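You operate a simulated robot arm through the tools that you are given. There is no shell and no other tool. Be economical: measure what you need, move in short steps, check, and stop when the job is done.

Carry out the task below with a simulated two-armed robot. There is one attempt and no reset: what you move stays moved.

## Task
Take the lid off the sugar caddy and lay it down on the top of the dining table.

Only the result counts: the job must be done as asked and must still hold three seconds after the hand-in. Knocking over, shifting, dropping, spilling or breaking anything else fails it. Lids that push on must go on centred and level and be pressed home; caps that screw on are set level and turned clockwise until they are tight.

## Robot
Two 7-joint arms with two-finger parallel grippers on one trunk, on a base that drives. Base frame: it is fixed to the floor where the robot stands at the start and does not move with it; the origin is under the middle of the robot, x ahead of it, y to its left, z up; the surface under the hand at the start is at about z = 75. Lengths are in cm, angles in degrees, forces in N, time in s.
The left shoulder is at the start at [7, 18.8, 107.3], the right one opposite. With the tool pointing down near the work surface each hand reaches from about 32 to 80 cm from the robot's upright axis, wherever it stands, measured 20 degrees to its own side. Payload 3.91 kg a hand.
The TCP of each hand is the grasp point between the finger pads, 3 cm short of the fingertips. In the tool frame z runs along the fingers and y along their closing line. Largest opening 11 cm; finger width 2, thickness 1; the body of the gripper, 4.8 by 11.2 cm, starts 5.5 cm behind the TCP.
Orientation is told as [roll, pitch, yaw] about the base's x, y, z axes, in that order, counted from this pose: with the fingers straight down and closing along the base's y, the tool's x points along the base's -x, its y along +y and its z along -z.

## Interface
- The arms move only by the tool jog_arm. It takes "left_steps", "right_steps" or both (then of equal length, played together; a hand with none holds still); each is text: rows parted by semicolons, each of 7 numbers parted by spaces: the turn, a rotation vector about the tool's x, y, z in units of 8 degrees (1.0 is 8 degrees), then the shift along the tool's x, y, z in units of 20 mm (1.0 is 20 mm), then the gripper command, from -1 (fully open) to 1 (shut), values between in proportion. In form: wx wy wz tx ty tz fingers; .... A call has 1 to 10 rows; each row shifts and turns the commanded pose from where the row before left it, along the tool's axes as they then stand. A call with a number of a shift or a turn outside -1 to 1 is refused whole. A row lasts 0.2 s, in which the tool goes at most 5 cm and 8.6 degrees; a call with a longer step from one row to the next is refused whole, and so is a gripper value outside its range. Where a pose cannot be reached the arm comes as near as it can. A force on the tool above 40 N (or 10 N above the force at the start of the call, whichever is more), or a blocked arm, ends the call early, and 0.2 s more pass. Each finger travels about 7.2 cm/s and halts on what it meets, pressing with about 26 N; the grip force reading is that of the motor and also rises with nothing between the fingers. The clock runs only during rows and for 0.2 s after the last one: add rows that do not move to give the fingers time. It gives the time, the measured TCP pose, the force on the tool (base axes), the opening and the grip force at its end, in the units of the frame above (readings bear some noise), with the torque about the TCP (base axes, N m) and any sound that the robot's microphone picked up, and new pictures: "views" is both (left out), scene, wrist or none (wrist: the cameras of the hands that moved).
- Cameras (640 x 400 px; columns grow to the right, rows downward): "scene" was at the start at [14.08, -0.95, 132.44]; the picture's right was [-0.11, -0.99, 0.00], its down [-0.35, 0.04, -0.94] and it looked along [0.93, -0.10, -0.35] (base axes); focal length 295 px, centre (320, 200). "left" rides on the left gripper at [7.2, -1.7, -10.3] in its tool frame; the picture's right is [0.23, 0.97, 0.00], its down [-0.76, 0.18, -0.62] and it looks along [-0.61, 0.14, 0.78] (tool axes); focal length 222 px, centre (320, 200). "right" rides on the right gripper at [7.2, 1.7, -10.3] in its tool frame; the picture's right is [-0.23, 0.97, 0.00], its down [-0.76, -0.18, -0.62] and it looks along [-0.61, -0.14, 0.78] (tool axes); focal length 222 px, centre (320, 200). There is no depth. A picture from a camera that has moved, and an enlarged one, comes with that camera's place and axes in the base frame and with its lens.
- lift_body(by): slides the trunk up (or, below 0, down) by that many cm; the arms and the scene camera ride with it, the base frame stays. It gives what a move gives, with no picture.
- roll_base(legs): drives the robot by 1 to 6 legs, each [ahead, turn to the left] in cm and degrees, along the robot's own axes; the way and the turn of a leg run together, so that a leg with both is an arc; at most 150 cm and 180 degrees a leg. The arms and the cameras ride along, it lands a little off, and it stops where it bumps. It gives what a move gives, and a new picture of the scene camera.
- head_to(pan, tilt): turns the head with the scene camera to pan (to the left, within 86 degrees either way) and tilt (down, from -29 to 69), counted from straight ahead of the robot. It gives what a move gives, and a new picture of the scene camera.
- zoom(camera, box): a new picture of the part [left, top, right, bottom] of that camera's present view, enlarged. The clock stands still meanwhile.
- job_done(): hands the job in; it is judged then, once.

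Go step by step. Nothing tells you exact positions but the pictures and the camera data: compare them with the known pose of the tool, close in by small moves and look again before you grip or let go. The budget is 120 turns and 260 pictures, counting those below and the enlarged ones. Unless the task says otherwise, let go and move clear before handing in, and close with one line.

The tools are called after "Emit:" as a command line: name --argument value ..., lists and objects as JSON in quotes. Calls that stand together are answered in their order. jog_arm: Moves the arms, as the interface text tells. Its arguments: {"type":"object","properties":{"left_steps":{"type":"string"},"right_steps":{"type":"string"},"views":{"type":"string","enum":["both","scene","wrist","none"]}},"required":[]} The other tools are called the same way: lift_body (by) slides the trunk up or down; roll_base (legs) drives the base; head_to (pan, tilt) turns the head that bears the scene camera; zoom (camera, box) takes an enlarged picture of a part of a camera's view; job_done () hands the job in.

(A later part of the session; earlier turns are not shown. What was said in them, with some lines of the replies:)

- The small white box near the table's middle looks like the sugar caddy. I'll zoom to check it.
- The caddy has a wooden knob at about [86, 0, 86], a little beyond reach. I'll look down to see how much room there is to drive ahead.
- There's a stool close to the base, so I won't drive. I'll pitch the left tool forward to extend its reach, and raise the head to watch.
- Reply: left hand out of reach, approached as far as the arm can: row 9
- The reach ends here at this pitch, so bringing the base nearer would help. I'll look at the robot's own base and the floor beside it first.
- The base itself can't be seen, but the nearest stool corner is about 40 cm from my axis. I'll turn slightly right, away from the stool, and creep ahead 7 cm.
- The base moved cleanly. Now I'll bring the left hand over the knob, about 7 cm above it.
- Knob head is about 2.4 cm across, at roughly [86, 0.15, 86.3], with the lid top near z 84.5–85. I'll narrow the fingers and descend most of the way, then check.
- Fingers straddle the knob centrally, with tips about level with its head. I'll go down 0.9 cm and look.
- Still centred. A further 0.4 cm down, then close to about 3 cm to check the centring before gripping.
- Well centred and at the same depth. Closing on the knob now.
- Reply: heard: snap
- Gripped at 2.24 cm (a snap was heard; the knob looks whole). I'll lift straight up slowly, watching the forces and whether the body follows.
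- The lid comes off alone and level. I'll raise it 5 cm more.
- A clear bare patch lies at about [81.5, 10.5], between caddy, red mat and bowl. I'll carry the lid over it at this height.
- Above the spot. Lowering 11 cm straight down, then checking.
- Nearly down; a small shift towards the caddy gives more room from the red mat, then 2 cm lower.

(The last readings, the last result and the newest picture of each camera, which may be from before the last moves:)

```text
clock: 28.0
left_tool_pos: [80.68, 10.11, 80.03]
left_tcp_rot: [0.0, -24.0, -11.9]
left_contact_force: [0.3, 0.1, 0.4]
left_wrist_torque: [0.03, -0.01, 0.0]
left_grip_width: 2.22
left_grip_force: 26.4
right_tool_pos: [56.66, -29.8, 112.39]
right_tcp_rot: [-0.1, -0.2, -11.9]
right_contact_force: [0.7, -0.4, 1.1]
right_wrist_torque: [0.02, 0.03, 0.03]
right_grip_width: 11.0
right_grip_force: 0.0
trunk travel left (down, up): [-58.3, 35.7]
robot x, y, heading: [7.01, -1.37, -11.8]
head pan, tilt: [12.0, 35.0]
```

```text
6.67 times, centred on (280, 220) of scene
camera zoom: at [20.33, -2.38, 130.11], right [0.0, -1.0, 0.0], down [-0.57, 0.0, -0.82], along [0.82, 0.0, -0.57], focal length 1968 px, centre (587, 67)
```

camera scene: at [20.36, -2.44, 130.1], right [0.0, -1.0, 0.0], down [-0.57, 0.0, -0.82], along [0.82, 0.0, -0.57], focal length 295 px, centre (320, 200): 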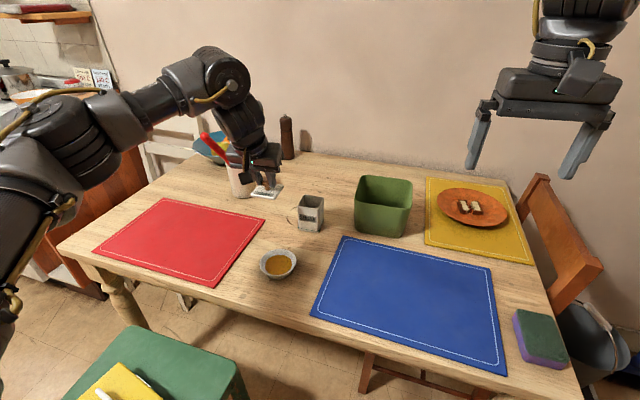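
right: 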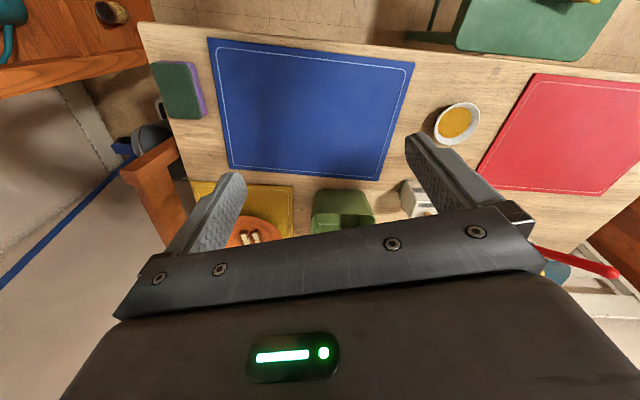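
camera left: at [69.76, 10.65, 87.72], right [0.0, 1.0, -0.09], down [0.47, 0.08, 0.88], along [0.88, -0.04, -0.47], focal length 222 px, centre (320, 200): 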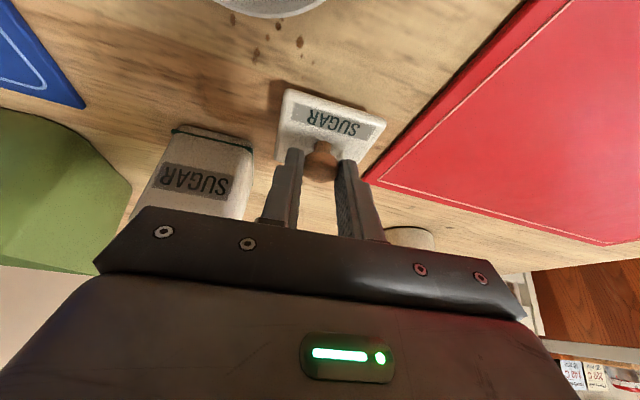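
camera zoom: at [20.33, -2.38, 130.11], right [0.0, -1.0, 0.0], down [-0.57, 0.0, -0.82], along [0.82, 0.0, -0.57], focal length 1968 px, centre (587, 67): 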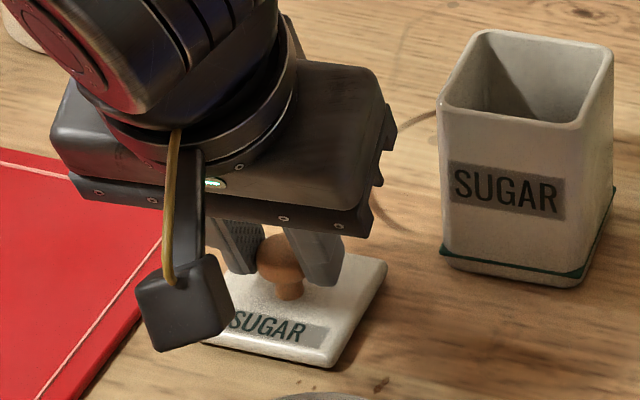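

Emit:
jog_arm --left_steps "0 0 0 .03 0 .07 1;0 0 0 .03 0 .07 1;0 0 0 0 0 0 1" --views "none"

Emit:
zoom --camera "scene" --box '[240, 190, 320, 250]'

Emit:
zoom --camera "left" --box '[240, 60, 400, 160]'

```text
clock: 28.8
left_tool_pos: [80.61, 10.08, 79.66]
left_tcp_rot: [-0.1, -24.2, -11.8]
left_contact_force: [1.2, 1.7, 5.3]
left_wrist_torque: [0.19, 0.07, -0.03]
left_grip_width: 2.25
left_grip_force: 25.8
right_tool_pos: [56.61, -29.67, 112.42]
right_tcp_rot: [0.0, -0.2, -11.8]
right_contact_force: [-0.2, 0.0, 0.0]
right_wrist_torque: [0.02, -0.03, 0.01]
right_grip_width: 11.01
right_grip_force: 0.0
trunk travel left (down, up): [-58.3, 35.7]
robot x, y, heading: [6.87, -1.56, -12.0]
head pan, tilt: [12.0, 35.0]
```

```text
6.67 times, centred on (280, 220) of scene
camera zoom: at [20.25, -2.38, 130.13], right [0.0, -1.0, 0.0], down [-0.57, 0.0, -0.82], along [0.82, 0.0, -0.57], focal length 1968 px, centre (587, 67)
```

zoom: 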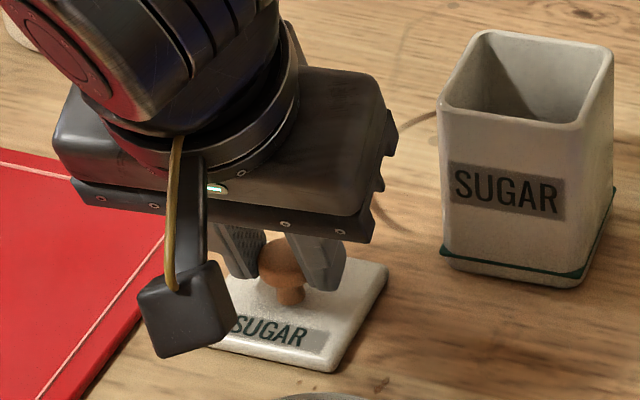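

```text
4.00 times, centred on (320, 110) of left
camera zoom: at [69.72, 10.65, 86.15], right [0.0, 1.0, -0.09], down [0.47, 0.08, 0.88], along [0.88, -0.04, -0.46], focal length 888 px, centre (320, 560)
```

zoom: 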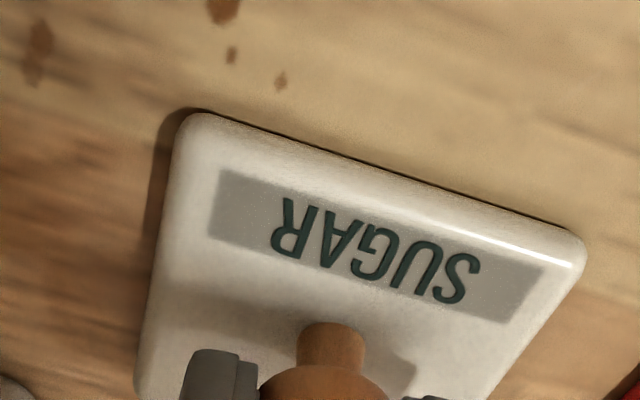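

The lid has touched the table (5 N). Releasing gradually.

Emit:
jog_arm --left_steps "0 0 0 0 0 0 .56;0 0 0 0 0 0 .5;0 0 0 0 0 0 .35;0 0 0 0 0 0 .1;0 0 0 0 0 0 .1" --views "wrist"

Emit:
zoom --camera "scene" --box '[240, 190, 320, 250]'

```text
clock: 30.0
left_tool_pos: [80.62, 10.02, 79.65]
left_tcp_rot: [0.0, -24.1, -11.9]
left_contact_force: [-0.8, -0.7, 0.6]
left_wrist_torque: [-0.01, 0.01, 0.01]
left_grip_width: 4.95
left_grip_force: 0.0
right_tool_pos: [56.76, -29.67, 112.4]
right_tcp_rot: [0.0, -0.2, -11.9]
right_contact_force: [-0.8, 0.0, -0.1]
right_wrist_torque: [0.03, -0.02, 0.03]
right_grip_width: 10.98
right_grip_force: 0.1
trunk travel left (down, up): [-58.3, 35.7]
robot x, y, heading: [6.64, -1.55, -11.8]
head pan, tilt: [12.0, 35.0]
camera left: at [69.74, 10.65, 86.06], right [0.0, 1.0, -0.09], down [0.47, 0.08, 0.88], along [0.88, -0.04, -0.47], focal length 222 px, centre (320, 200)
```

left: 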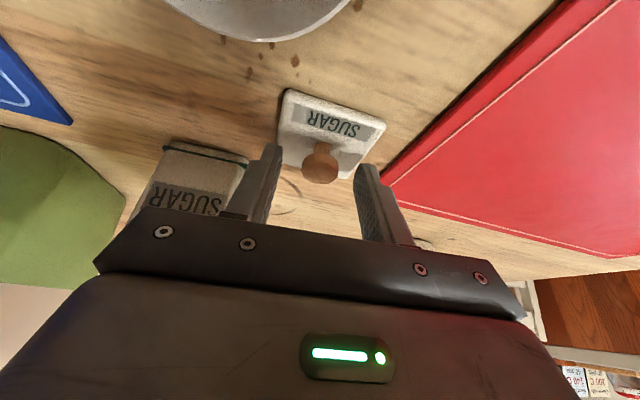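

```text
6.67 times, centred on (280, 220) of scene
camera zoom: at [20.33, -2.38, 130.11], right [0.0, -1.0, 0.0], down [-0.57, 0.0, -0.82], along [0.82, 0.0, -0.57], focal length 1968 px, centre (587, 67)
```

zoom: 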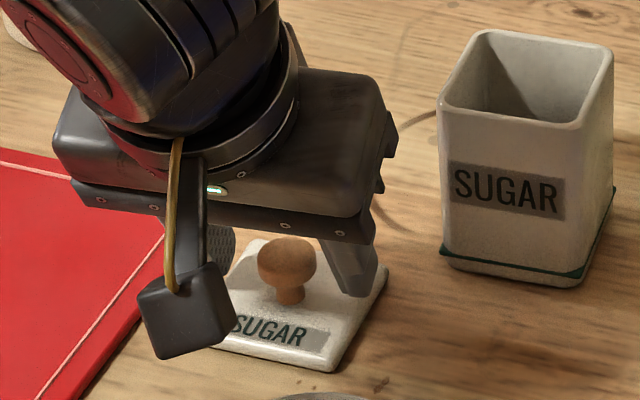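

The lid rests flat and is free. Raising the hand straight up, clear of everything.

Emit:
jog_arm --left_steps "0 0 0 -.2 0 -.46 .1;0 0 0 -.2 0 -.46 .1;0 0 0 -.3 0 -.7 .1;0 0 0 -.4 0 -.9 .1;0 0 0 -.4 0 -.9 .1;0 0 0 -.4 0 -.9 .1;0 0 0 -.4 0 -.9 .1;0 0 0 -.4 0 -.9 .1;0 0 0 0 0 0 .1" --views "scene"

Emit:
zoom --camera "scene" --box '[220, 150, 380, 290]'

```text
clock: 32.0
left_tool_pos: [80.6, 10.07, 92.97]
left_tcp_rot: [-0.2, -24.1, -11.8]
left_contact_force: [-0.2, -0.7, -0.4]
left_wrist_torque: [0.0, -0.01, 0.01]
left_grip_width: 4.96
left_grip_force: 0.0
right_tool_pos: [56.64, -29.79, 112.29]
right_tcp_rot: [0.0, -0.1, -11.9]
right_contact_force: [0.2, -0.5, -0.4]
right_wrist_torque: [0.0, -0.02, 0.01]
right_grip_width: 11.0
right_grip_force: 0.0
trunk travel left (down, up): [-58.3, 35.7]
robot x, y, heading: [6.49, -1.44, -11.9]
head pan, tilt: [12.0, 35.0]
camera scene: at [20.36, -2.35, 130.1], right [0.0, -1.0, 0.0], down [-0.57, 0.0, -0.82], along [0.82, 0.0, -0.57], focal length 295 px, centre (320, 200)
```

scene: 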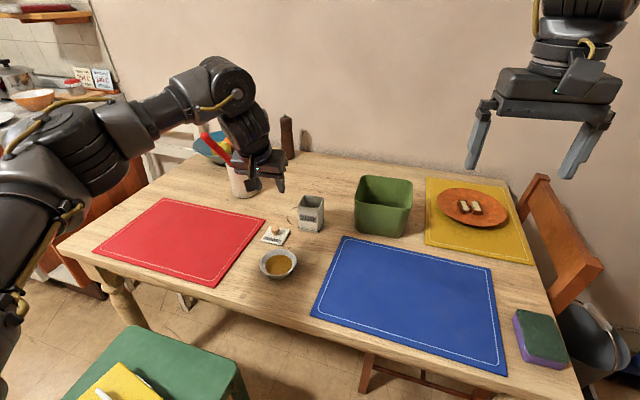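

```text
2.86 times, centred on (300, 220) of scene
camera zoom: at [20.36, -2.35, 130.1], right [0.0, -1.0, 0.0], down [-0.57, 0.0, -0.82], along [0.82, 0.0, -0.57], focal length 843 px, centre (377, 143)
```

zoom: 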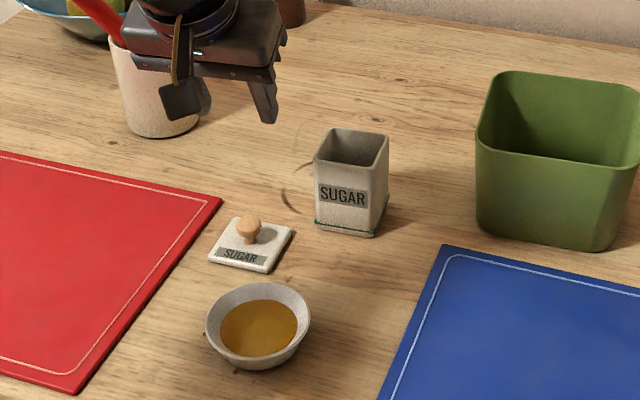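

The lid lies flat on the bare table top, and the caddy and everything around it is unmoved. The hand is clear, so I'm handing in.

Emit:
job_done

```text
The job is handed in.
```

The sugar caddy's lid is off and lies flat, knob up, on the bare table top between the caddy, the red mat and the bowl. In the last picture nothing else had moved. The microphone picked up a snap when the gripper closed on the knob, but the knob looked whole and the lid lifted freely.
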